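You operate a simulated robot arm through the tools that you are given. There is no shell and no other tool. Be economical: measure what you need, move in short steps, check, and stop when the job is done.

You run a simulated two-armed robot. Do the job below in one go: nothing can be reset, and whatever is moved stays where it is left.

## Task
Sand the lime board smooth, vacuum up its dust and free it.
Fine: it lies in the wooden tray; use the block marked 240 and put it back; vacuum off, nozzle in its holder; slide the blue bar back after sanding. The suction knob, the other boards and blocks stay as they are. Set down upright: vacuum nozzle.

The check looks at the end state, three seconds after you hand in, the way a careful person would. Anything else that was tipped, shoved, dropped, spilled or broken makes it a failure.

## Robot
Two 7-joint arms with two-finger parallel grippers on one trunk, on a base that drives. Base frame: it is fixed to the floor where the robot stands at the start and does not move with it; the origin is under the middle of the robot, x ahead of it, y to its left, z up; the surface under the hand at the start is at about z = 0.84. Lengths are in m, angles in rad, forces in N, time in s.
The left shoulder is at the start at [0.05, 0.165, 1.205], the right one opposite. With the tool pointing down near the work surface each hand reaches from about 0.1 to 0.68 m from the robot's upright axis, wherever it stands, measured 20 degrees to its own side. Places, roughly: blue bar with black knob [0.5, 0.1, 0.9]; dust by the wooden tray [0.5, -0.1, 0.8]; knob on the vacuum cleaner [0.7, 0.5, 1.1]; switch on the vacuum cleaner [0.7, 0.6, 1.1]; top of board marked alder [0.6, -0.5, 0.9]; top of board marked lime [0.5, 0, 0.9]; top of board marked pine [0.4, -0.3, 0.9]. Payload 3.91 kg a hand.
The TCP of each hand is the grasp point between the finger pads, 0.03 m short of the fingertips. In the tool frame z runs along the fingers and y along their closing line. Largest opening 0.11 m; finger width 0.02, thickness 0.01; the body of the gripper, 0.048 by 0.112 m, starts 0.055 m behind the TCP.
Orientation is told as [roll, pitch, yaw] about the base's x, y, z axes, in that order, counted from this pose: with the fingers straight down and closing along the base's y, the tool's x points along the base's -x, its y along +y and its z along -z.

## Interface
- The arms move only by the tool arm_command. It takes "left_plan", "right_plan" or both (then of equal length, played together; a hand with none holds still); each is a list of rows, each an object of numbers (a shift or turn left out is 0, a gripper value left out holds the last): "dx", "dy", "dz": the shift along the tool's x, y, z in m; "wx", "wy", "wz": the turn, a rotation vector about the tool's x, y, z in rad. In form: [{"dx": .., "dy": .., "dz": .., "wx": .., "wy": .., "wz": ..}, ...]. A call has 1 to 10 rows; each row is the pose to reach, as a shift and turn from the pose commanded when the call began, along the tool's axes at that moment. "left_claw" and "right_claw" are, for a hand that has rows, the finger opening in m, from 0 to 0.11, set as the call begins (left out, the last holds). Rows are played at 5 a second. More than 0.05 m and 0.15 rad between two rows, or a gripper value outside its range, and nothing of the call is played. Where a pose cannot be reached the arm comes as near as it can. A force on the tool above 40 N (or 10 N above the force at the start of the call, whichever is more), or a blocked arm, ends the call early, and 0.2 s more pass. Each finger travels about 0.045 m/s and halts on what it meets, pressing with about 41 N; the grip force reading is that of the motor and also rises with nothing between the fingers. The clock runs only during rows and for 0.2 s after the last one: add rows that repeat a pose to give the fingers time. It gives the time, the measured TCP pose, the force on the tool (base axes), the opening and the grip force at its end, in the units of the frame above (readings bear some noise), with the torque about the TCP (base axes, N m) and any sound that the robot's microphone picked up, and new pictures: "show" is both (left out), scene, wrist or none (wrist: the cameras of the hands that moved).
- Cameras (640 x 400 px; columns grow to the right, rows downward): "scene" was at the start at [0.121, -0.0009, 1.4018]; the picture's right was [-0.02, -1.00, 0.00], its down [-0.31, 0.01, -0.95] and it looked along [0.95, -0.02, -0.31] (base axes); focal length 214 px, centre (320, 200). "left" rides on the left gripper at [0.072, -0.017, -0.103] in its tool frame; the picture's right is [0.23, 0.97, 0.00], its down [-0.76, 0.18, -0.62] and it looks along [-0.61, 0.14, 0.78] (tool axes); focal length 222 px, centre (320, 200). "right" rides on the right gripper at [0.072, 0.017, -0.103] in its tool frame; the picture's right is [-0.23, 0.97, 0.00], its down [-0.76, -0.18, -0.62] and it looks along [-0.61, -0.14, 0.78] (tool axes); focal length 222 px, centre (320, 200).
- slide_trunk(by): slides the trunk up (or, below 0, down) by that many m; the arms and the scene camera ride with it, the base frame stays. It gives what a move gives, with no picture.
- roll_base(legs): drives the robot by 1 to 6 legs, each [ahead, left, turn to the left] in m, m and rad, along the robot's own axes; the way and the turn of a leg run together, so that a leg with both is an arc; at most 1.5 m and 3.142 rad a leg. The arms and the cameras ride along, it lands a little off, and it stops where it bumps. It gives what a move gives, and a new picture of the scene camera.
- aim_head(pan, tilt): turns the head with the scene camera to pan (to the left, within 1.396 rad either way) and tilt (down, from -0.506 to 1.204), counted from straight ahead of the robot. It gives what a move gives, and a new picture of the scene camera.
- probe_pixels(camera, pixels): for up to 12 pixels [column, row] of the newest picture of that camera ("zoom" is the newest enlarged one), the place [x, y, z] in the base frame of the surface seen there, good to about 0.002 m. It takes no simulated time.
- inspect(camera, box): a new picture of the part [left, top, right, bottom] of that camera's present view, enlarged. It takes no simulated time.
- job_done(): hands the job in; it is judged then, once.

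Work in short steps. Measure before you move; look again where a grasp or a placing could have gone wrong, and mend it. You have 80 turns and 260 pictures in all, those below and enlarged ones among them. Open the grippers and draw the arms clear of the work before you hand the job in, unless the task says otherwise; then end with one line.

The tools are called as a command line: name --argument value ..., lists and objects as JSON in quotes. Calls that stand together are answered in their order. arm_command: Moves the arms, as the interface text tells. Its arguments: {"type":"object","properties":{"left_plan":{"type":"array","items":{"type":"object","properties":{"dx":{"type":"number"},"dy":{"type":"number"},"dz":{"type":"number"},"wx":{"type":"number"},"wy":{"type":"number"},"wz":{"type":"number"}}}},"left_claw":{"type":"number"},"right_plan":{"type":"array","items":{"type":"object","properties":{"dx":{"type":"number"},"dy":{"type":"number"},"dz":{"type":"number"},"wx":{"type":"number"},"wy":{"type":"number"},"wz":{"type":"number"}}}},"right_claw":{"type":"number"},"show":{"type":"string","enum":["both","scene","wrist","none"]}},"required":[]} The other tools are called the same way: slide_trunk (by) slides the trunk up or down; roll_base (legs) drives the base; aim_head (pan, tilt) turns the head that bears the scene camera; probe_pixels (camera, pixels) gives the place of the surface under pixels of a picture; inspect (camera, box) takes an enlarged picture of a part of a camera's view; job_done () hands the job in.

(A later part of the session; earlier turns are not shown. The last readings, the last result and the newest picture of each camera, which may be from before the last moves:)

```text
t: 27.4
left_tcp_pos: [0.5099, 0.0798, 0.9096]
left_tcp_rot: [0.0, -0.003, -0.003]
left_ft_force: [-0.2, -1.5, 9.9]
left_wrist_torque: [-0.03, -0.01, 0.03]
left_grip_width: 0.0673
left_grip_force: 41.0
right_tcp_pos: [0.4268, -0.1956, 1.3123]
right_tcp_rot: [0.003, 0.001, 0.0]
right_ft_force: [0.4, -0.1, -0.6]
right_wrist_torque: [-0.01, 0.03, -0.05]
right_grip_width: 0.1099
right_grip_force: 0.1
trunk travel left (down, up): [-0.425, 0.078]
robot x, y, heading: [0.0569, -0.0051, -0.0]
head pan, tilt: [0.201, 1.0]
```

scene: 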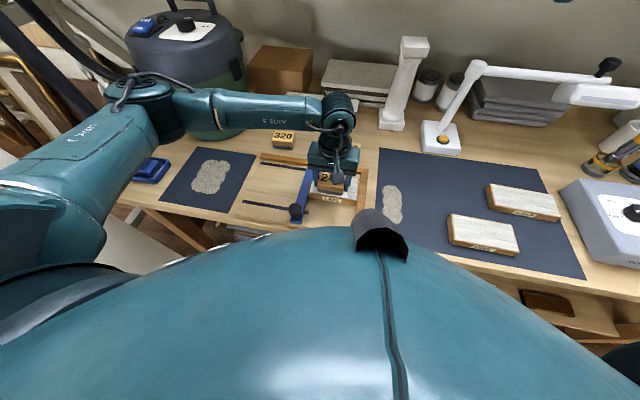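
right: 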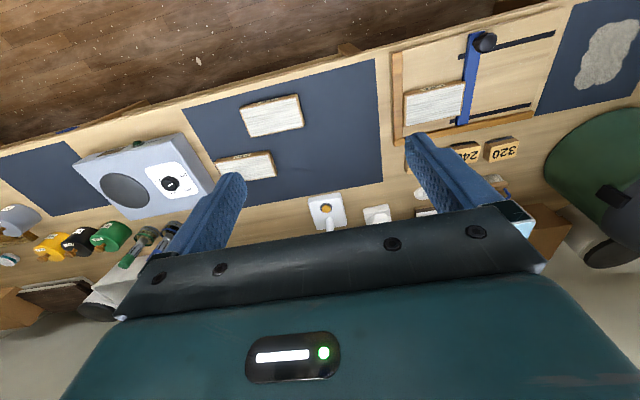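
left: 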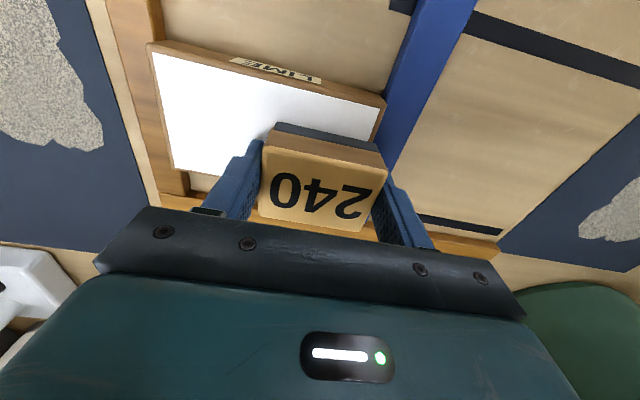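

The board now looks white; one more back-edge pass, then lift and look.

arm_command --left_plan '[{"dx": -0.008}, {"dx": -0.008, "dy": -0.03}, {"dx": -0.008, "dy": -0.06}, {"dx": -0.008, "dy": -0.08}, {"dx": -0.008, "dy": -0.04}, {"dx": 0.0, "dy": 0.0}, {"dx": 0.0, "dy": 0.0, "dz": -0.02}, {"dx": -0.04, "dy": 0.02, "dz": -0.04}, {"dx": -0.08, "dy": 0.04, "dz": -0.04}]' --show "wrist"

inspect --camera "scene" --box '[260, 140, 420, 240]'

```text
t: 29.4
left_tcp_pos: [0.5923, 0.1205, 0.9504]
left_tcp_rot: [0.0, -0.001, -0.001]
left_ft_force: [-0.4, -0.2, -0.1]
left_wrist_torque: [0.01, 0.03, 0.01]
left_grip_width: 0.0673
left_grip_force: 41.1
right_tcp_pos: [0.4281, -0.1946, 1.312]
right_tcp_rot: [0.003, 0.001, 0.0]
right_ft_force: [0.3, 0.5, -0.1]
right_wrist_torque: [-0.02, 0.0, 0.01]
right_grip_width: 0.11
right_grip_force: 0.0
trunk travel left (down, up): [-0.425, 0.078]
robot x, y, heading: [0.0584, -0.0006, 0.002]
head pan, tilt: [0.201, 1.0]
```

left: 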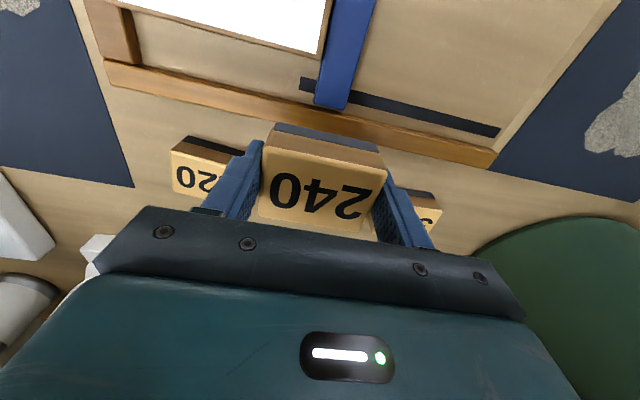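

```text
4.00 times, centred on (340, 190) of scene
```

zoom: 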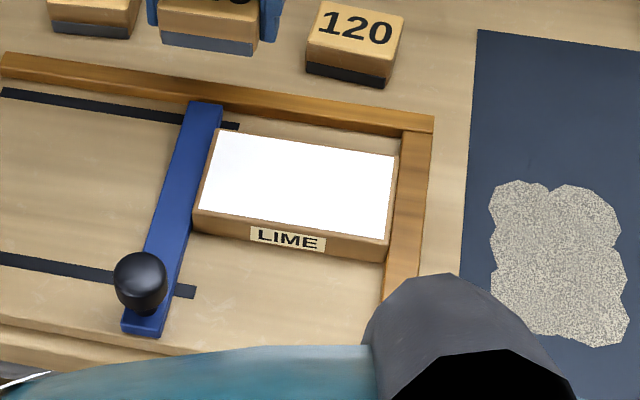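

The lime board is evenly smooth white. I return the 240 block to (0.656,0.1435) and lower it to about TCP 0.872.

arm_command --left_plan '[{"dx": -0.035, "dy": 0.012}, {"dx": -0.0637, "dy": 0.023}, {"dx": -0.0637, "dy": 0.023, "dz": 0.03}, {"dx": -0.0637, "dy": 0.023, "dz": 0.06}, {"dx": -0.0637, "dy": 0.023, "dz": 0.074}, {"dx": -0.0637, "dy": 0.023, "dz": 0.0785}, {"dx": -0.0637, "dy": 0.023, "dz": 0.0785}]' --show "wrist"

```text
t: 31.0
left_tcp_pos: [0.6538, 0.1433, 0.8702]
left_tcp_rot: [0.0, 0.0, 0.0]
left_ft_force: [0.3, -0.2, 0.2]
left_wrist_torque: [0.02, -0.01, 0.0]
left_grip_width: 0.0673
left_grip_force: 41.1
right_tcp_pos: [0.4286, -0.1953, 1.3119]
right_tcp_rot: [0.002, -0.001, -0.001]
right_ft_force: [-0.1, 0.0, 0.0]
right_wrist_torque: [-0.02, 0.01, -0.01]
right_grip_width: 0.1099
right_grip_force: 0.0
trunk travel left (down, up): [-0.425, 0.078]
robot x, y, heading: [0.058, 0.0007, -0.002]
head pan, tilt: [0.201, 1.0]
```

left: 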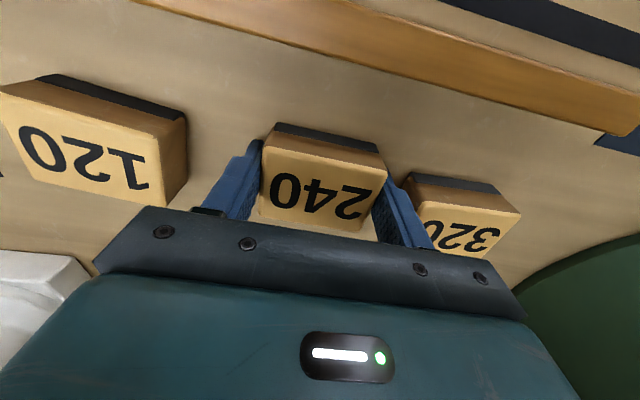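

Block is at the table (z 0.870). I release to 0.08 and rise straight up.

arm_command --left_plan '[{"dz": 0.0005}, {"dz": 0.0005}, {"dz": 0.0005}]' --left_claw 0.08 --show "none"

arm_command --left_plan '[{"dz": -0.03}, {"dz": -0.07}, {"dz": -0.11}, {"dz": -0.14}]' --show "wrist"

inspect --camera "scene" --box '[250, 110, 378, 190]'

```text
t: 31.8
left_tcp_pos: [0.6553, 0.1441, 0.8702]
left_tcp_rot: [0.001, -0.001, -0.001]
left_ft_force: [0.4, 0.6, 0.4]
left_wrist_torque: [-0.02, 0.0, -0.01]
left_grip_width: 0.0801
left_grip_force: 0.0
right_tcp_pos: [0.4278, -0.1956, 1.3137]
right_tcp_rot: [0.002, 0.001, 0.0]
right_ft_force: [-0.4, 0.7, -0.3]
right_wrist_torque: [-0.01, 0.01, 0.0]
right_grip_width: 0.11
right_grip_force: 0.0
trunk travel left (down, up): [-0.425, 0.078]
robot x, y, heading: [0.0546, 0.0016, 0.001]
head pan, tilt: [0.201, 1.0]
```

```text
t: 32.8
left_tcp_pos: [0.6543, 0.1427, 1.0114]
left_tcp_rot: [0.0, 0.0, -0.001]
left_ft_force: [0.5, 0.1, 0.1]
left_wrist_torque: [-0.03, 0.01, 0.0]
left_grip_width: 0.08
left_grip_force: 0.0
right_tcp_pos: [0.4272, -0.1957, 1.3126]
right_tcp_rot: [0.0, -0.002, -0.001]
right_ft_force: [-0.3, 0.0, 0.3]
right_wrist_torque: [0.01, 0.0, 0.0]
right_grip_width: 0.1099
right_grip_force: 0.1
trunk travel left (down, up): [-0.425, 0.078]
robot x, y, heading: [0.0591, -0.001, 0.0]
head pan, tilt: [0.201, 1.0]
```

left: 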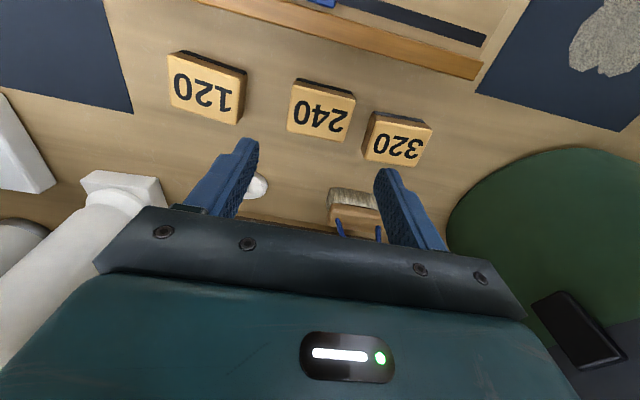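

```text
5.00 times, centred on (314, 150) of scene
```

zoom: 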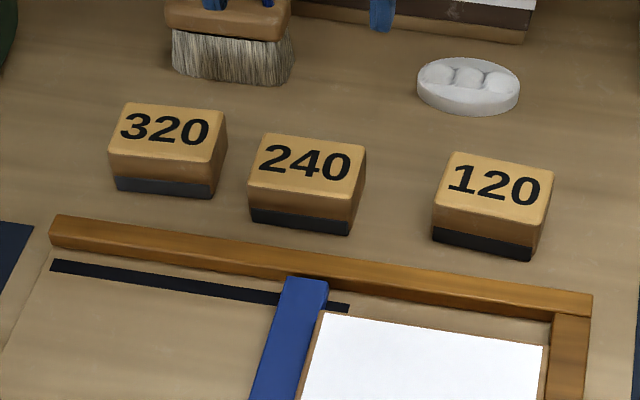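

All blocks sit neatly. Next, the blue bar's knob: I move the left hand above (0.387,0.118).

arm_command --left_plan '[{"dx": 0.045, "dz": -0.01}, {"dx": 0.09, "dz": -0.01}, {"dx": 0.135, "dz": -0.01}, {"dx": 0.18, "dz": -0.01}, {"dx": 0.225, "dy": -0.012, "dz": -0.01}, {"dx": 0.267, "dy": -0.025, "dz": -0.01}, {"dx": 0.267, "dy": -0.025, "dz": -0.01}]' --show "both"

inspect --camera "left" --box '[200, 60, 440, 210]'

```text
t: 34.4
left_tcp_pos: [0.386, 0.1175, 1.0214]
left_tcp_rot: [0.0, 0.0, 0.0]
left_ft_force: [0.1, -0.2, -0.3]
left_wrist_torque: [-0.03, -0.02, 0.0]
left_grip_width: 0.0801
left_grip_force: 0.1
right_tcp_pos: [0.4272, -0.1962, 1.3125]
right_tcp_rot: [0.001, -0.001, 0.0]
right_ft_force: [1.0, -0.6, 0.3]
right_wrist_torque: [0.01, -0.03, 0.02]
right_grip_width: 0.1101
right_grip_force: 0.0
trunk travel left (down, up): [-0.425, 0.078]
robot x, y, heading: [0.0595, 0.0006, 0.0]
head pan, tilt: [0.201, 1.0]
```

scene: 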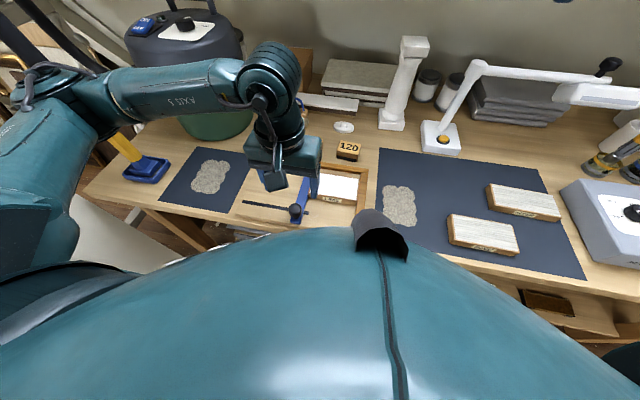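
left: 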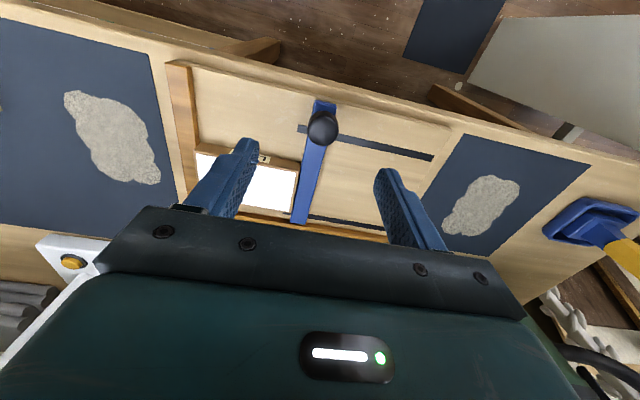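

```text
2.67 times, centred on (320, 135) of left
```

zoom: 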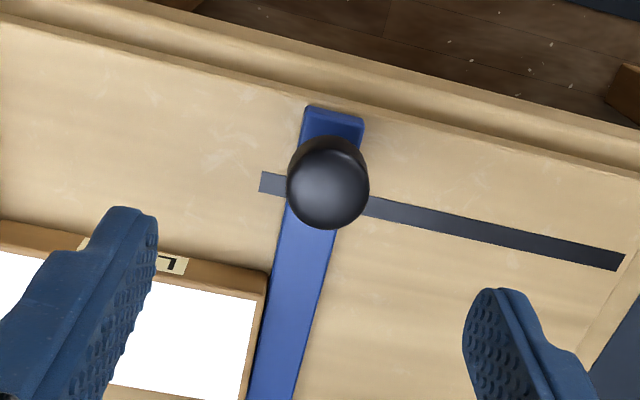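

I probe the knob, bar and slot ends.

probe_pixels --camera "zoom" --pixels '[[328, 180], [295, 185], [362, 185], [328, 222], [330, 140], [320, 122], [615, 262], [263, 183], [275, 330], [300, 330], [600, 320]]'

probe_pixels --camera "left" --pixels '[[304, 214], [380, 228], [160, 180], [70, 95], [125, 140], [150, 70], [580, 215], [600, 210]]'

```text
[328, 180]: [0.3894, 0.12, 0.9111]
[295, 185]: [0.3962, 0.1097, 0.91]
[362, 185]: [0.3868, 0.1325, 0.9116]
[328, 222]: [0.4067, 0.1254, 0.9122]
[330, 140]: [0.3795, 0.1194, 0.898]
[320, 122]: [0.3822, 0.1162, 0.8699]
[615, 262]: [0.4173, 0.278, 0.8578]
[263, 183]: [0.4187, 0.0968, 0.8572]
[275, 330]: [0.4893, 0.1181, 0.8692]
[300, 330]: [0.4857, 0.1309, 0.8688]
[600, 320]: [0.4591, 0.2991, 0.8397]
```

```text
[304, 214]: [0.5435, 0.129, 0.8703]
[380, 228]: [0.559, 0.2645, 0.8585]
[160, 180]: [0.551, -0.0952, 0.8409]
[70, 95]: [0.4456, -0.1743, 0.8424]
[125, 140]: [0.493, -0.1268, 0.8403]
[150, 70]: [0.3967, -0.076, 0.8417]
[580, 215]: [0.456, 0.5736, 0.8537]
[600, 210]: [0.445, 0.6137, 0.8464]
```

Knob centre ≈(0.394,0.121), top 0.912. I lower to TCP z 0.902 (tips just above the bar) and grip the knob.

arm_command --left_plan '[{"dx": -0.008, "dy": 0.0035, "dz": 0.04}, {"dx": -0.008, "dy": 0.0035, "dz": 0.08}, {"dx": -0.008, "dy": 0.0035, "dz": 0.11}, {"dx": -0.008, "dy": 0.0035, "dz": 0.119}, {"dx": -0.008, "dy": 0.0035, "dz": 0.119}]' --show "none"

arm_command --left_plan '[{}, {}, {}, {}, {}]' --left_claw 0.015 --show "wrist"

```text
t: 35.6
left_tcp_pos: [0.395, 0.1229, 0.9017]
left_tcp_rot: [-0.001, 0.0, 0.003]
left_ft_force: [-0.1, 0.2, 0.3]
left_wrist_torque: [-0.02, 0.01, -0.01]
left_grip_width: 0.08
left_grip_force: 0.1
right_tcp_pos: [0.4281, -0.1949, 1.3133]
right_tcp_rot: [0.003, 0.001, 0.001]
right_ft_force: [0.5, -0.2, 0.4]
right_wrist_torque: [0.0, 0.03, -0.02]
right_grip_width: 0.1099
right_grip_force: 0.1
trunk travel left (down, up): [-0.425, 0.078]
robot x, y, heading: [0.059, -0.0035, 0.004]
head pan, tilt: [0.201, 1.0]
```

```text
t: 36.8
left_tcp_pos: [0.3946, 0.1214, 0.9012]
left_tcp_rot: [0.001, 0.001, 0.001]
left_ft_force: [-1.3, 2.1, -0.8]
left_wrist_torque: [-0.21, -0.06, 0.1]
left_grip_width: 0.0316
left_grip_force: 45.0
right_tcp_pos: [0.4282, -0.1943, 1.3121]
right_tcp_rot: [0.002, 0.001, 0.0]
right_ft_force: [0.5, 0.5, 0.7]
right_wrist_torque: [-0.01, 0.01, 0.02]
right_grip_width: 0.1099
right_grip_force: 0.0
trunk travel left (down, up): [-0.425, 0.078]
robot x, y, heading: [0.063, 0.0021, -0.002]
head pan, tilt: [0.201, 1.0]
```

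left: 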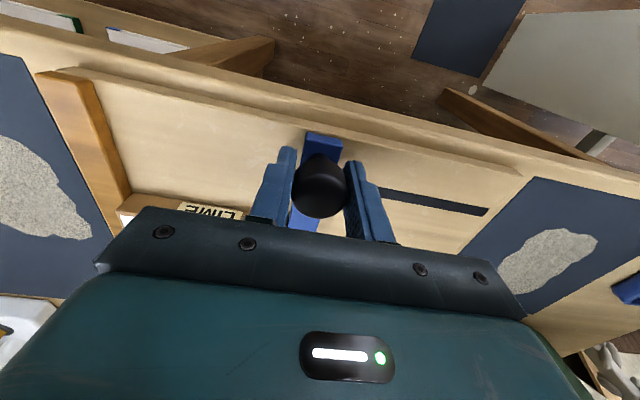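

Knob is gripped at 0.032. I slide it slowly in +y.

arm_command --left_plan '[{"dy": 0.01}, {"dy": 0.02}, {"dy": 0.03}, {"dy": 0.04}, {"dy": 0.05}, {"dy": 0.06}, {"dy": 0.07}, {"dy": 0.08}, {"dy": 0.09}, {"dy": 0.1}]' --show "both"

```text
t: 39.0
left_tcp_pos: [0.3951, 0.2229, 0.9019]
left_tcp_rot: [0.0, 0.001, -0.001]
left_ft_force: [-5.0, -1.4, 3.1]
left_wrist_torque: [-0.3, 0.61, -0.07]
left_grip_width: 0.0314
left_grip_force: 45.0
right_tcp_pos: [0.4265, -0.1953, 1.3121]
right_tcp_rot: [0.002, 0.001, 0.0]
right_ft_force: [0.4, 1.0, -0.1]
right_wrist_torque: [-0.01, 0.0, -0.04]
right_grip_width: 0.1101
right_grip_force: 0.1
trunk travel left (down, up): [-0.425, 0.078]
robot x, y, heading: [0.0593, 0.0, 0.003]
head pan, tilt: [0.201, 1.0]
```

scene: 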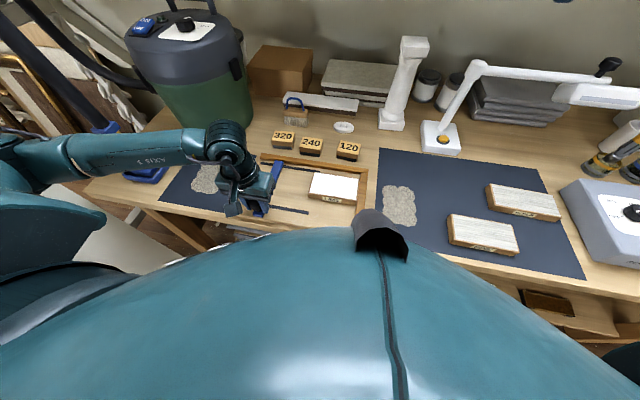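
left: 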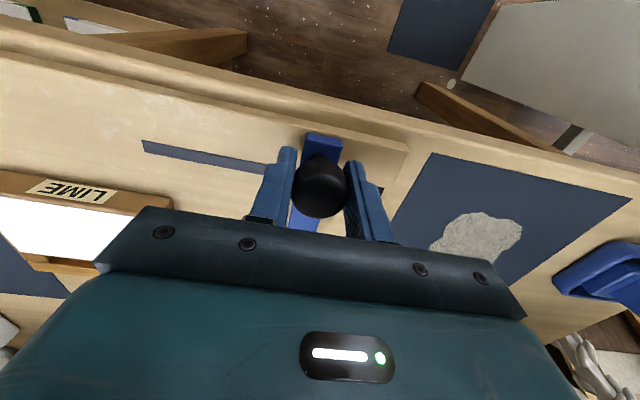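

Bar slid 0.1 m freely. I push 3 cm more towards the slot end, then release and rise.

arm_command --left_plan '[{"dy": 0.008}, {"dy": 0.016}, {"dy": 0.024}, {"dy": 0.03}]' --show "none"

arm_command --left_plan '[{}, {}, {}]' --left_claw 0.07 --show "none"

arm_command --left_plan '[{"dz": -0.04}, {"dz": -0.08}, {"dz": -0.12}, {"dz": -0.17}, {"dz": -0.22}]' --show "both"

```text
t: 40.0
left_tcp_pos: [0.395, 0.2521, 0.9028]
left_tcp_rot: [-0.001, 0.001, 0.0]
left_ft_force: [-6.1, -2.6, 0.5]
left_wrist_torque: [-0.41, 0.22, -0.07]
left_grip_width: 0.0314
left_grip_force: 45.5
right_tcp_pos: [0.4268, -0.1955, 1.3129]
right_tcp_rot: [0.001, -0.001, 0.001]
right_ft_force: [0.2, 0.3, -0.3]
right_wrist_torque: [-0.05, 0.02, 0.02]
right_grip_width: 0.1101
right_grip_force: 0.0
trunk travel left (down, up): [-0.425, 0.078]
robot x, y, heading: [0.0573, -0.0028, 0.008]
head pan, tilt: [0.201, 1.0]
```

```text
t: 40.8
left_tcp_pos: [0.3953, 0.2513, 0.9021]
left_tcp_rot: [0.002, -0.001, 0.001]
left_ft_force: [0.8, 0.1, 0.4]
left_wrist_torque: [-0.01, -0.02, -0.01]
left_grip_width: 0.07
left_grip_force: 0.2
right_tcp_pos: [0.4272, -0.1949, 1.3127]
right_tcp_rot: [0.002, -0.003, 0.0]
right_ft_force: [-0.4, -0.1, 0.1]
right_wrist_torque: [0.02, 0.01, 0.01]
right_grip_width: 0.1098
right_grip_force: 0.1
trunk travel left (down, up): [-0.425, 0.078]
robot x, y, heading: [0.0625, -0.0018, 0.003]
head pan, tilt: [0.201, 1.0]
```

```text
t: 42.0
left_tcp_pos: [0.394, 0.2508, 1.1226]
left_tcp_rot: [0.001, 0.001, -0.003]
left_ft_force: [-0.1, 0.0, 0.5]
left_wrist_torque: [0.03, -0.01, -0.01]
left_grip_width: 0.0701
left_grip_force: 0.1
right_tcp_pos: [0.4278, -0.1953, 1.3124]
right_tcp_rot: [0.001, 0.001, -0.002]
right_ft_force: [0.2, 0.7, -0.4]
right_wrist_torque: [0.01, 0.01, -0.01]
right_grip_width: 0.1101
right_grip_force: 0.1
trunk travel left (down, up): [-0.425, 0.078]
robot x, y, heading: [0.0583, -0.0015, -0.002]
head pan, tilt: [0.201, 1.0]
```

scene: 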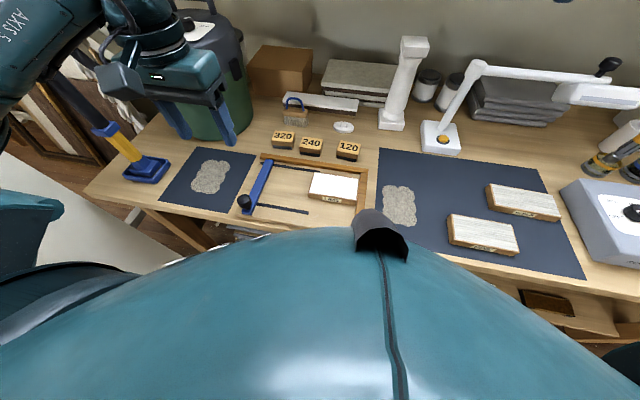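
left: 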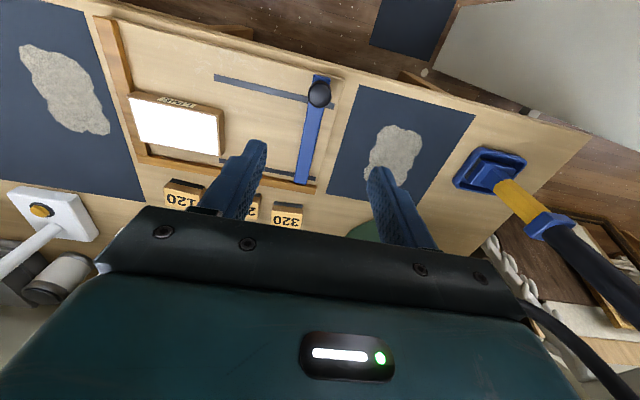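

Bar is back and the board is free. Next I look left at the nozzle, hose and vacuum.

aim_head --pan 0.85 --tilt 0.55

inspect --camera "left" --box '[420, 120, 640, 258]'

```text
t: 43.1
left_tcp_pos: [0.3954, 0.2508, 1.1221]
left_tcp_rot: [0.0, 0.0, 0.001]
left_ft_force: [-0.8, -0.8, 0.3]
left_wrist_torque: [-0.01, 0.01, 0.0]
left_grip_width: 0.07
left_grip_force: 0.0
right_tcp_pos: [0.4279, -0.1956, 1.3127]
right_tcp_rot: [0.001, 0.001, 0.001]
right_ft_force: [0.1, -0.4, 1.5]
right_wrist_torque: [0.0, 0.0, 0.02]
right_grip_width: 0.1102
right_grip_force: 0.0
trunk travel left (down, up): [-0.425, 0.078]
robot x, y, heading: [0.0602, 0.0014, 0.002]
head pan, tilt: [0.85, 0.55]
```

scene: 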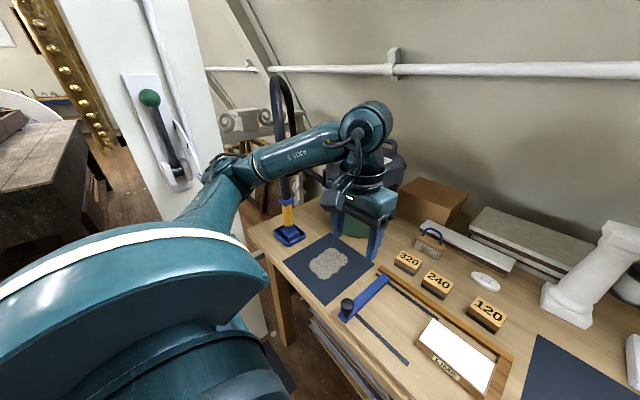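

```text
2.90 times, centred on (530, 189) of left
```

zoom: 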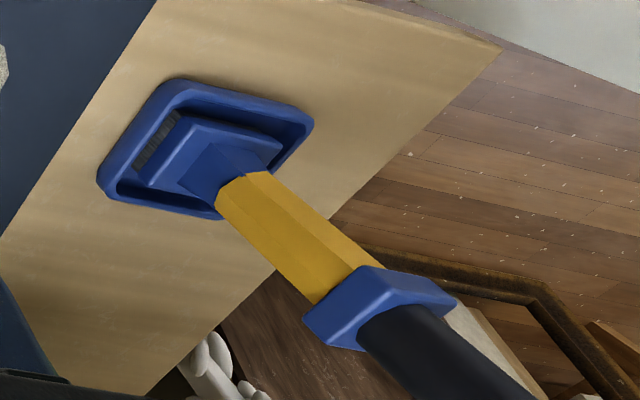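

I probe the nozzle handle, hose and the white panel on the left.

probe_pixels --camera "scene" --pixels '[[287, 206], [288, 220], [287, 228], [284, 202], [283, 150], [281, 90], [290, 238], [302, 233], [277, 238], [160, 150], [195, 200], [240, 230]]'

probe_pixels --camera "left" --pixels '[[505, 188], [520, 205], [535, 222], [500, 195], [520, 193], [455, 178], [490, 148], [527, 158], [497, 195], [545, 225], [570, 250], [485, 177]]'

inspect --camera "scene" --box '[220, 60, 380, 260]'

```text
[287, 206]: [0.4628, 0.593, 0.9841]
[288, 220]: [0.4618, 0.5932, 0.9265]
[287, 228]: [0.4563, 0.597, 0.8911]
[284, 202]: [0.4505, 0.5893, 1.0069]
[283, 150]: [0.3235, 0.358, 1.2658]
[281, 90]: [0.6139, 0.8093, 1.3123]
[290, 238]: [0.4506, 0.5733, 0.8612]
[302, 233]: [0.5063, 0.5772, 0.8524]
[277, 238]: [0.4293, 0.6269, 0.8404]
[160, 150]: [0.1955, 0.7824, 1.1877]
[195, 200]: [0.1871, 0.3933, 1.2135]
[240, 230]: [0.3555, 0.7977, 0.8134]
```

```text
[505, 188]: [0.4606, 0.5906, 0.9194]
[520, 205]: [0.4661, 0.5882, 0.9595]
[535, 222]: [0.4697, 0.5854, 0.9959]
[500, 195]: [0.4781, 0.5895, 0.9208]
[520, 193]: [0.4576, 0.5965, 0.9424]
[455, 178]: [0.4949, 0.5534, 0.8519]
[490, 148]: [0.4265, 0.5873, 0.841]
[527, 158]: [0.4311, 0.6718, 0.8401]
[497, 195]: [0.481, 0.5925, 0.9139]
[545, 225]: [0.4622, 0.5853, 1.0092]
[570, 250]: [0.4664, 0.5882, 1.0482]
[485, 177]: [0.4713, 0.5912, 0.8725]
```

```text
2.00 times, centred on (300, 160) of scene
```

zoom: 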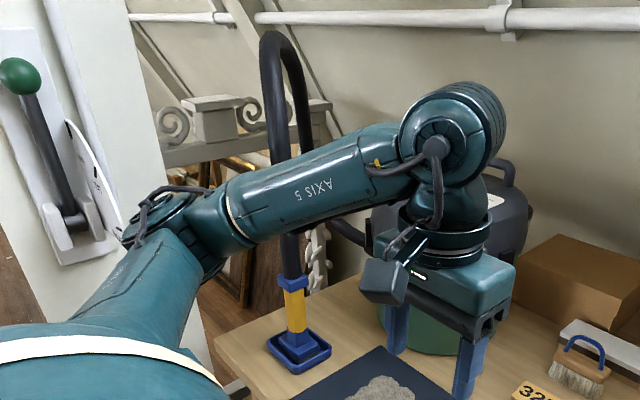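

The nozzle stands vertical at (0.466,0.590), yellow handle z 0.89–1.0. The switch is around (0.68,0.55,1.14), beyond straight-down reach, so I'll approach it with the hand tilted forward. First up and over, fingers closed.

arm_command --left_plan '[{"dz": -0.045}, {"dz": -0.09}, {"dz": -0.135, "wy": -0.1}, {"dz": -0.18, "wy": -0.2}, {"dz": -0.18, "dx": -0.03, "dy": 0.035, "wy": -0.3}, {"dz": -0.18, "dx": -0.06, "dy": 0.07, "wy": -0.4}, {"dz": -0.18, "dx": -0.09, "dy": 0.105, "wy": -0.5}, {"dz": -0.18, "dx": -0.12, "dy": 0.14, "wy": -0.6}, {"dz": -0.18, "dx": -0.15, "dy": 0.175, "wy": -0.7}, {"dz": -0.18, "dx": -0.165, "dy": 0.2, "wy": -0.7}]' --left_claw 0.0 --show "both"

```text
t: 45.3
left_tcp_pos: [0.5601, 0.4524, 1.3017]
left_tcp_rot: [-0.001, -0.702, 0.0]
left_ft_force: [0.1, 1.5, 0.5]
left_wrist_torque: [0.0, 0.0, -0.01]
left_grip_width: 0.0
left_grip_force: 37.5
right_tcp_pos: [0.4285, -0.1953, 1.3117]
right_tcp_rot: [0.001, -0.001, 0.001]
right_ft_force: [0.6, -0.9, -0.1]
right_wrist_torque: [0.01, 0.0, 0.04]
right_grip_width: 0.1101
right_grip_force: 0.1
trunk travel left (down, up): [-0.425, 0.078]
robot x, y, heading: [0.0599, -0.0017, -0.001]
head pan, tilt: [0.85, 0.55]
```

scene: 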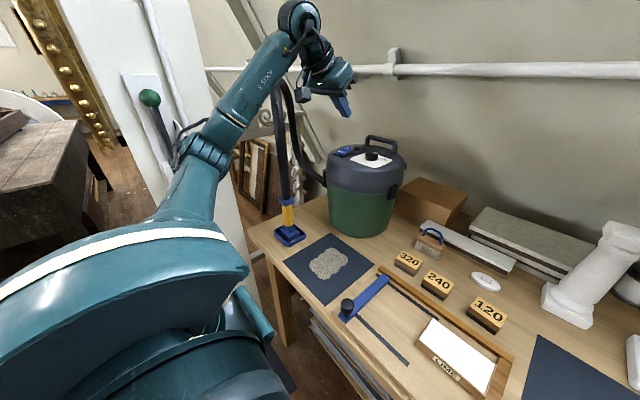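
left: 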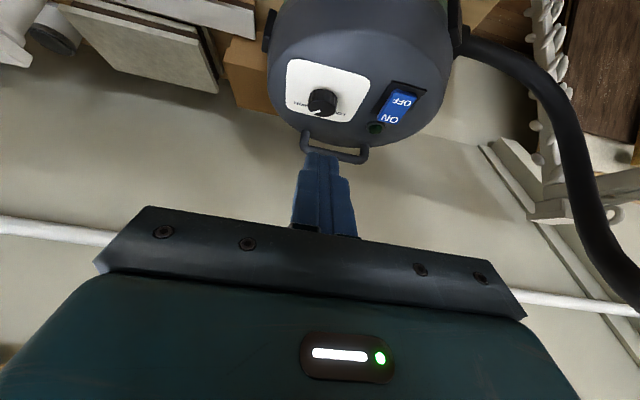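

The switch is clear at (398,103), ON toward the back. I zoom and probe.

inspect --camera "left" --box '[280, 60, 440, 160]'

probe_pixels --camera "zoom" --pixels '[[490, 165], [445, 238], [470, 200], [425, 220], [500, 250], [385, 275], [410, 225], [530, 130], [165, 170], [240, 370], [340, 360], [560, 170]]'

```text
4.00 times, centred on (360, 110) of left
```

zoom: 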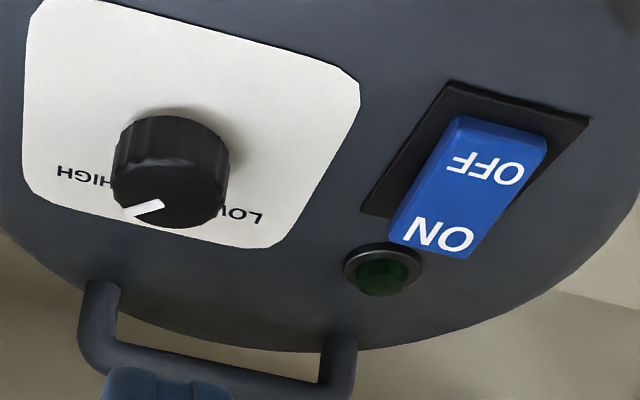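

```text
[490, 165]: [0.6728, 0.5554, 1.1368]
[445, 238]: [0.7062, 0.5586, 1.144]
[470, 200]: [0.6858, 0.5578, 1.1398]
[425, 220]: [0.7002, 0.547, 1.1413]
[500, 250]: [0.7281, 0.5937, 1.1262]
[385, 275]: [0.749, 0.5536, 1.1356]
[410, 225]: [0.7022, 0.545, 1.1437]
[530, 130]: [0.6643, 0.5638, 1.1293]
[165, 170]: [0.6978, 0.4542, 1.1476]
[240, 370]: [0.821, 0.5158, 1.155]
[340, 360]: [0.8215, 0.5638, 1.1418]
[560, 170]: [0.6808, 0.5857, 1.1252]
```

OFF end is at x≈0.665, ON end at (0.706,0.558,1.145), raised. I move the closed fingertips to just above the ON end.

arm_command --left_plan '[{"dx": -0.008, "dy": 0.021, "dz": 0.03}, {"dx": -0.016, "dy": 0.042, "dz": 0.06}, {"dx": -0.024, "dy": 0.063, "dz": 0.09}, {"dx": -0.032, "dy": 0.084, "dz": 0.12}, {"dx": -0.0415, "dy": 0.105, "dz": 0.1526}, {"dx": -0.0415, "dy": 0.105, "dz": 0.1526}]' --show "both"

inspect --camera "left" --box '[220, 60, 420, 260]'

```text
t: 46.7
left_tcp_pos: [0.6156, 0.4909, 1.2661]
left_tcp_rot: [-0.001, -0.701, 0.0]
left_ft_force: [-0.4, -0.1, 0.2]
left_wrist_torque: [0.01, -0.03, 0.0]
left_grip_width: 0.0001
left_grip_force: 37.7
left hand out of reach, approached as far as the arm can: row 2, 3, 4, 5, 6
right_tcp_pos: [0.4276, -0.1945, 1.3127]
right_tcp_rot: [0.001, 0.001, 0.001]
right_ft_force: [0.2, -0.1, 0.2]
right_wrist_torque: [-0.02, -0.02, 0.0]
right_grip_width: 0.1099
right_grip_force: 0.0
trunk travel left (down, up): [-0.425, 0.078]
robot x, y, heading: [0.0583, -0.0008, -0.003]
head pan, tilt: [0.85, 0.55]
```

scene: 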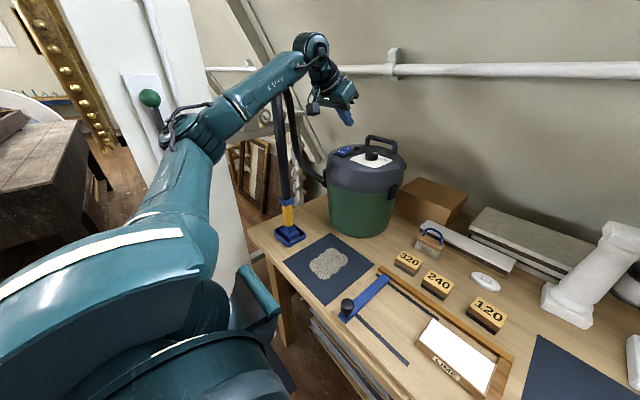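
left: 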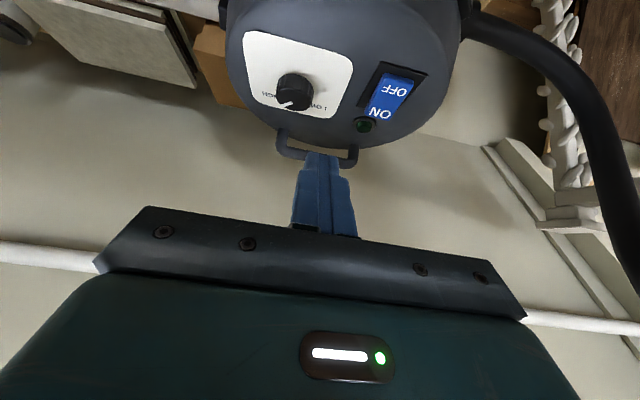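

```text
2.00 times, centred on (320, 160) of left
```

zoom: 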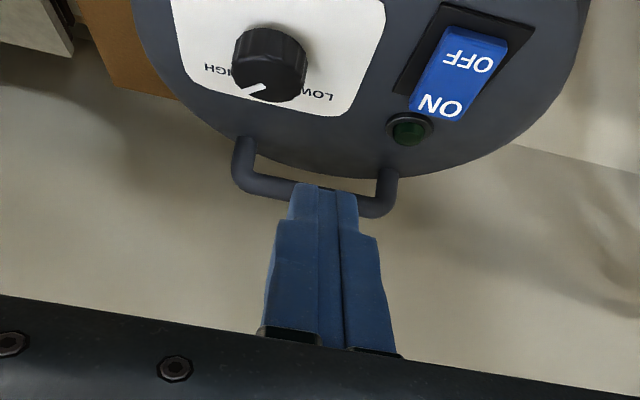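

Out of reach by 0.1 m; I'll need to drive. I check the arm, hose and lever positions first.

probe_pixels --camera "scene" --pixels '[[185, 125], [240, 100], [290, 70], [310, 50], [148, 98], [175, 170], [283, 120], [281, 180], [295, 100], [310, 160], [190, 290]]'

```text
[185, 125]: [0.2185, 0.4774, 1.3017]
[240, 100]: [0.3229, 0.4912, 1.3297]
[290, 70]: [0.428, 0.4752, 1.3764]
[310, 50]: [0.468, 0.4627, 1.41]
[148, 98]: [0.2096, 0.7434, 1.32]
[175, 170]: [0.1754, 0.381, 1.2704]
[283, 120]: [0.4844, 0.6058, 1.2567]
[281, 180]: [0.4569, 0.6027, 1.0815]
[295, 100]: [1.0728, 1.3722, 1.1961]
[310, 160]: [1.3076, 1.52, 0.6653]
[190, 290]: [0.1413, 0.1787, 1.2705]
```

The forearm runs close to the hose (y≈0.48 vs 0.60), so driving left is bad. Instead I yaw the hand toward the vacuum, which shortens the needed reach; retreat slightly while turning.

arm_command --left_plan '[{"dx": 0.01, "dy": -0.02, "dz": -0.03, "wx": -0.077, "wz": -0.092}, {"dx": 0.019, "dy": -0.04, "dz": -0.055, "wx": -0.154, "wz": -0.184}, {"dx": 0.019, "dy": -0.04, "dz": -0.055, "wx": -0.232, "wz": -0.275}, {"dx": 0.019, "dy": -0.04, "dz": -0.055, "wx": -0.309, "wz": -0.367}, {"dx": 0.019, "dy": -0.04, "dz": -0.055, "wx": -0.386, "wz": -0.459}, {"dx": 0.019, "dy": -0.04, "dz": -0.055, "wx": -0.386, "wz": -0.459}]' --show "none"

arm_command --left_plan '[{"wy": -0.1}, {"wy": -0.2}, {"wy": -0.2}]' --show "scene"

```text
t: 48.1
left_tcp_pos: [0.5653, 0.4497, 1.2958]
left_tcp_rot: [-0.004, -0.701, 0.602]
left_ft_force: [0.0, -0.2, -0.5]
left_wrist_torque: [-0.02, 0.0, 0.01]
left_grip_width: 0.0002
left_grip_force: 37.7
right_tcp_pos: [0.4275, -0.1954, 1.3127]
right_tcp_rot: [0.002, 0.0, 0.0]
right_ft_force: [-0.1, -0.4, 0.9]
right_wrist_torque: [0.0, -0.01, -0.03]
right_grip_width: 0.1099
right_grip_force: 0.1
trunk travel left (down, up): [-0.425, 0.078]
robot x, y, heading: [0.0602, -0.0007, 0.004]
head pan, tilt: [0.85, 0.55]
```

```text
t: 48.9
left_tcp_pos: [0.5666, 0.4491, 1.2961]
left_tcp_rot: [0.0, -0.903, 0.601]
left_ft_force: [-0.1, 0.3, -0.4]
left_wrist_torque: [0.04, 0.02, 0.02]
left_grip_width: 0.0
left_grip_force: 37.9
right_tcp_pos: [0.4284, -0.1948, 1.3123]
right_tcp_rot: [0.002, 0.001, 0.0]
right_ft_force: [-0.1, -0.5, 0.7]
right_wrist_torque: [0.0, 0.0, -0.03]
right_grip_width: 0.1097
right_grip_force: 0.1
trunk travel left (down, up): [-0.425, 0.078]
robot x, y, heading: [0.0588, -0.0011, -0.0]
head pan, tilt: [0.85, 0.55]
```

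scene: 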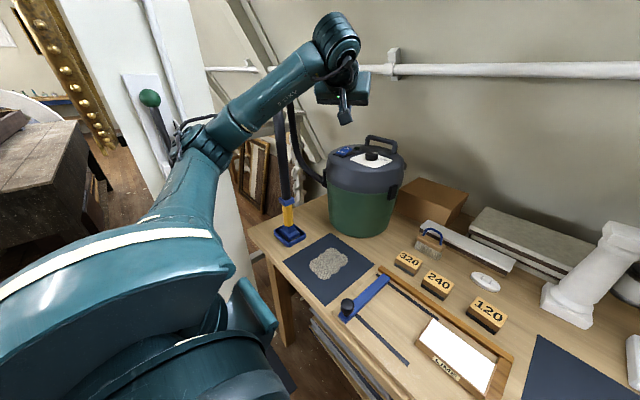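

Orientation reached well within range. Now to 3 cm short of the ON end.

arm_command --left_plan '[{"dx": -0.003, "dy": 0.003, "dz": 0.043}, {"dx": -0.006, "dy": 0.0065, "dz": 0.086}, {"dx": -0.009, "dy": 0.01, "dz": 0.129}, {"dx": -0.0125, "dy": 0.0131, "dz": 0.17}, {"dx": -0.0125, "dy": 0.0131, "dz": 0.17}]' --show "both"

inspect --camera "left" --box '[240, 80, 440, 205]'

```text
t: 50.1
left_tcp_pos: [0.6758, 0.5391, 1.2005]
left_tcp_rot: [0.001, -0.9, 0.602]
left_ft_force: [0.5, -0.9, 0.9]
left_wrist_torque: [0.03, 0.01, 0.0]
left_grip_width: 0.0
left_grip_force: 38.2
right_tcp_pos: [0.4272, -0.1954, 1.3126]
right_tcp_rot: [0.001, 0.001, 0.0]
right_ft_force: [0.1, -0.2, 0.5]
right_wrist_torque: [0.02, -0.01, -0.02]
right_grip_width: 0.1098
right_grip_force: 0.1
trunk travel left (down, up): [-0.425, 0.078]
robot x, y, heading: [0.0623, -0.002, 0.001]
head pan, tilt: [0.85, 0.55]
```

scene: 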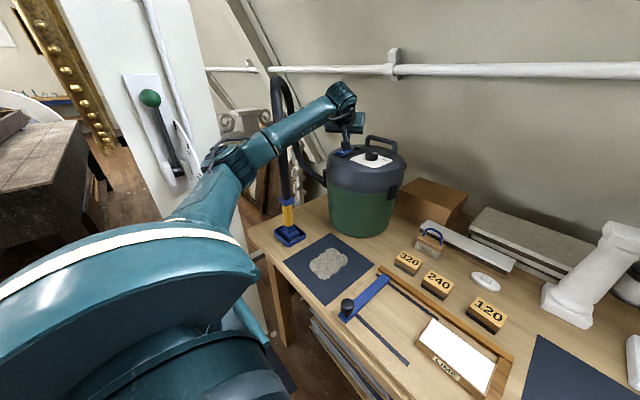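
left: 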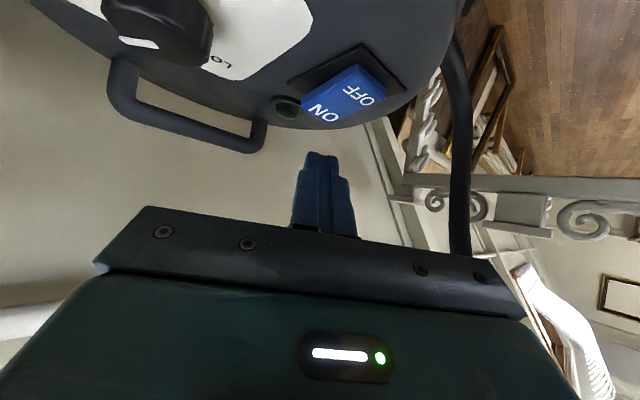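

```text
3.20 times, centred on (340, 142) of left
```

zoom: 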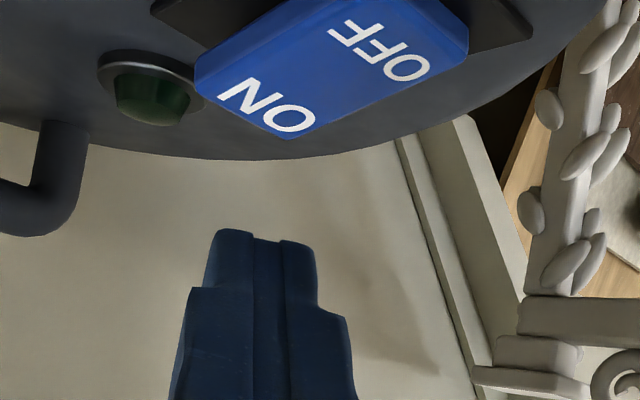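

I lower onto the ON end and press down in small steps.

arm_command --left_plan '[{"dx": 0.006, "dy": 0.0015, "dz": 0.0246}, {"dx": 0.0138, "dy": 0.0015, "dz": 0.0308}, {"dx": 0.0185, "dy": 0.0015, "dz": 0.0345}, {"dx": 0.0216, "dy": 0.0015, "dz": 0.037}]' --show "wrist"

inspect --camera "left" --box '[240, 80, 440, 205]'

```text
t: 51.1
left_tcp_pos: [0.687, 0.5484, 1.1653]
left_tcp_rot: [-0.007, -0.91, 0.601]
left_ft_force: [6.0, 3.9, 13.3]
left_wrist_torque: [0.26, -0.36, -0.08]
left_grip_width: 0.0
left_grip_force: 37.7
right_tcp_pos: [0.4276, -0.1948, 1.3131]
right_tcp_rot: [0.002, 0.001, 0.001]
right_ft_force: [-0.7, -0.4, -0.6]
right_wrist_torque: [0.01, 0.02, 0.0]
right_grip_width: 0.11
right_grip_force: 0.1
trunk travel left (down, up): [-0.425, 0.078]
robot x, y, heading: [0.0572, 0.0043, 0.002]
head pan, tilt: [0.85, 0.55]
heard: click
```

left: 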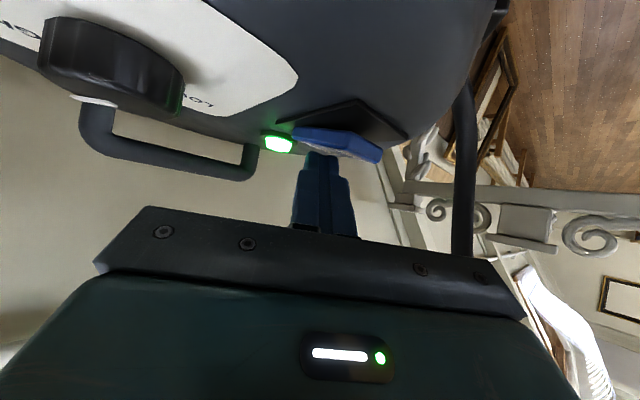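

```text
3.20 times, centred on (340, 142) of left
```

zoom: 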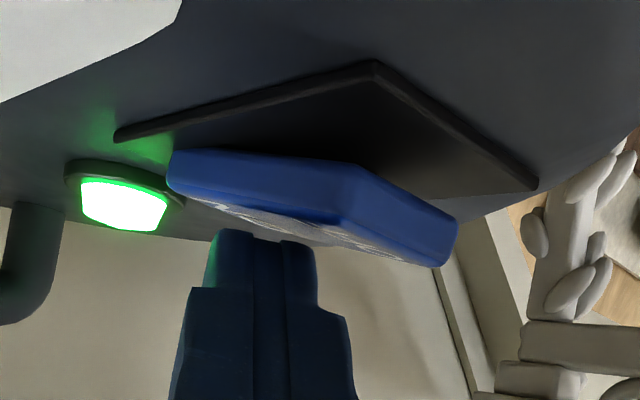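

Click heard and the green lamp lit: vacuum on. I retract up and back.

arm_command --left_plan '[{"dx": -0.0157, "dz": -0.0125}, {"dx": -0.0313, "dz": -0.0249}, {"dx": -0.0313, "dz": -0.065}, {"dx": -0.0313, "dz": -0.11}, {"dx": -0.0313, "dz": -0.155}, {"dx": -0.0313, "dz": -0.2}, {"dx": -0.0313, "dz": -0.24}]' --left_claw 0.08 --show "both"

```text
t: 52.7
left_tcp_pos: [0.5467, 0.4526, 1.3344]
left_tcp_rot: [0.0, -0.9, 0.601]
left_ft_force: [0.1, -0.6, 0.1]
left_wrist_torque: [0.01, -0.01, 0.0]
left_grip_width: 0.0802
left_grip_force: 0.2
right_tcp_pos: [0.4265, -0.1956, 1.3117]
right_tcp_rot: [0.002, -0.001, -0.001]
right_ft_force: [-0.1, -0.3, -0.1]
right_wrist_torque: [-0.01, -0.03, -0.01]
right_grip_width: 0.1099
right_grip_force: 0.1
trunk travel left (down, up): [-0.425, 0.078]
robot x, y, heading: [0.0602, 0.0009, 0.003]
head pan, tilt: [0.85, 0.55]
```

scene: 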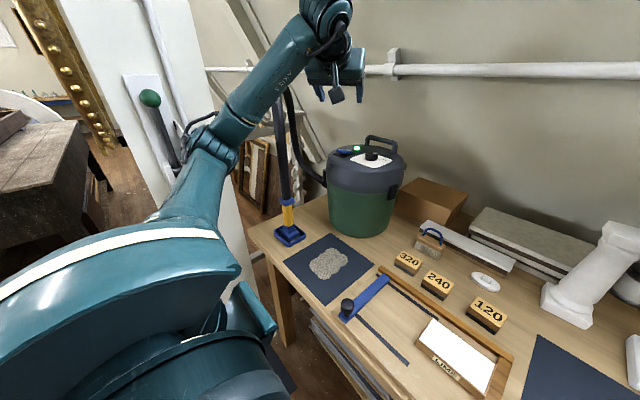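
left: 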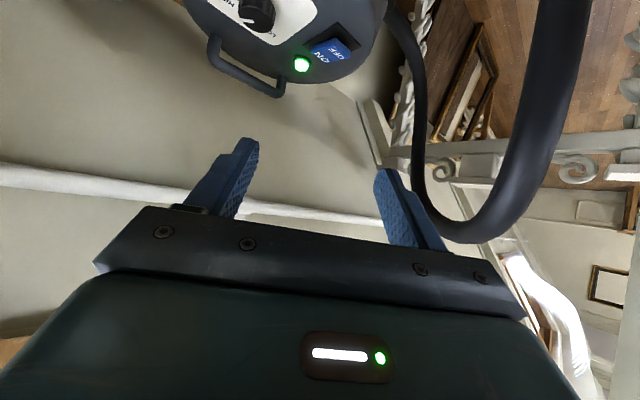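

Next I swing the hand round to point left-forward, in front of the nozzle: turn +0.6 rad yaw while moving to (0.42,0.36,1.20).

arm_command --left_plan '[{"dx": 0.04, "dy": -0.001, "dz": -0.008, "wx": -0.094, "wz": -0.075}, {"dx": 0.08, "dy": -0.002, "dz": -0.016, "wx": -0.188, "wz": -0.149}, {"dx": 0.12, "dy": -0.003, "dz": -0.024, "wx": -0.282, "wz": -0.224}, {"dx": 0.16, "dy": -0.004, "dz": -0.032, "wx": -0.376, "wz": -0.298}, {"dx": 0.2027, "dy": -0.005, "dz": -0.04, "wx": -0.47, "wz": -0.373}, {"dx": 0.2027, "dy": -0.005, "dz": -0.04, "wx": -0.47, "wz": -0.373}]' --show "both"

```text
t: 54.1
left_tcp_pos: [0.422, 0.3603, 1.1995]
left_tcp_rot: [0.0, -0.898, 1.2]
left_ft_force: [-0.4, -0.5, 0.2]
left_wrist_torque: [-0.02, 0.03, -0.02]
left_grip_width: 0.0799
left_grip_force: 0.2
right_tcp_pos: [0.4285, -0.1944, 1.3119]
right_tcp_rot: [0.002, 0.0, -0.001]
right_ft_force: [-0.5, 0.3, 0.3]
right_wrist_torque: [-0.04, 0.02, 0.0]
right_grip_width: 0.11
right_grip_force: 0.1
trunk travel left (down, up): [-0.425, 0.078]
robot x, y, heading: [0.0596, 0.0019, 0.0]
head pan, tilt: [0.85, 0.55]
```

scene: 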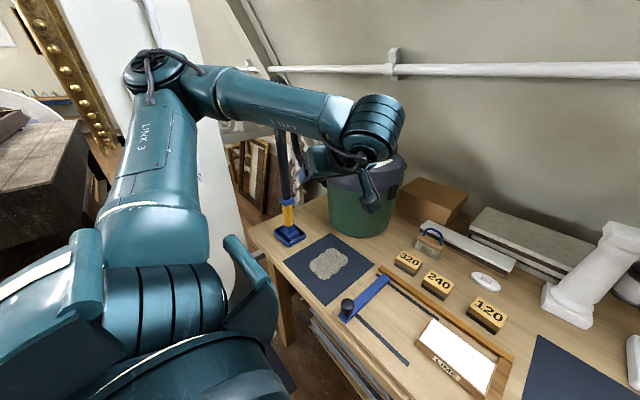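
left: 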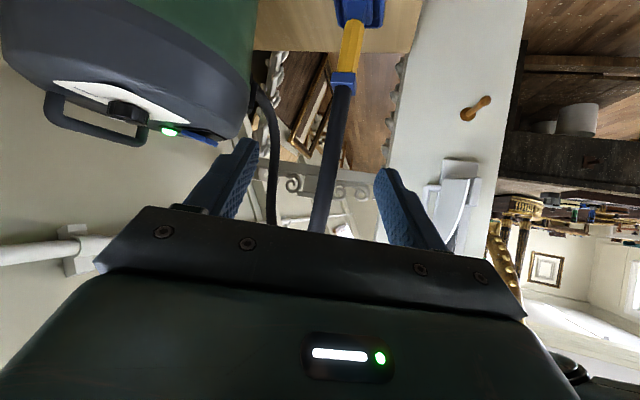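

The elbow is up near the panel in the picture; I probe its clearance along with the panel.

probe_pixels --camera "scene" --pixels '[[150, 65], [130, 85], [205, 85], [155, 120], [270, 110], [100, 40], [225, 160], [290, 210]]'

probe_pixels --camera "left" --pixels '[[350, 50], [352, 30], [346, 80], [340, 120], [325, 200], [272, 190]]'

```text
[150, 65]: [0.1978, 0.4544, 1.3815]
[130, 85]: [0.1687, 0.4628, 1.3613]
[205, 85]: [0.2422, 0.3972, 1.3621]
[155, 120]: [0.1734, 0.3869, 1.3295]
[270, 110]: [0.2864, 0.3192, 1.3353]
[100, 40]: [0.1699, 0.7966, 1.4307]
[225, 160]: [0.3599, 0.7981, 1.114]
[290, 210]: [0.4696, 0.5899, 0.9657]
```

```text
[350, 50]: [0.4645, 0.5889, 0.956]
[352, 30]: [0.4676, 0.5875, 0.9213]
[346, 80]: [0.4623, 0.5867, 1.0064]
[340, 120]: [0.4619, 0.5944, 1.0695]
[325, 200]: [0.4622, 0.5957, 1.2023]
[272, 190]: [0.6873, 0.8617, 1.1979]
```

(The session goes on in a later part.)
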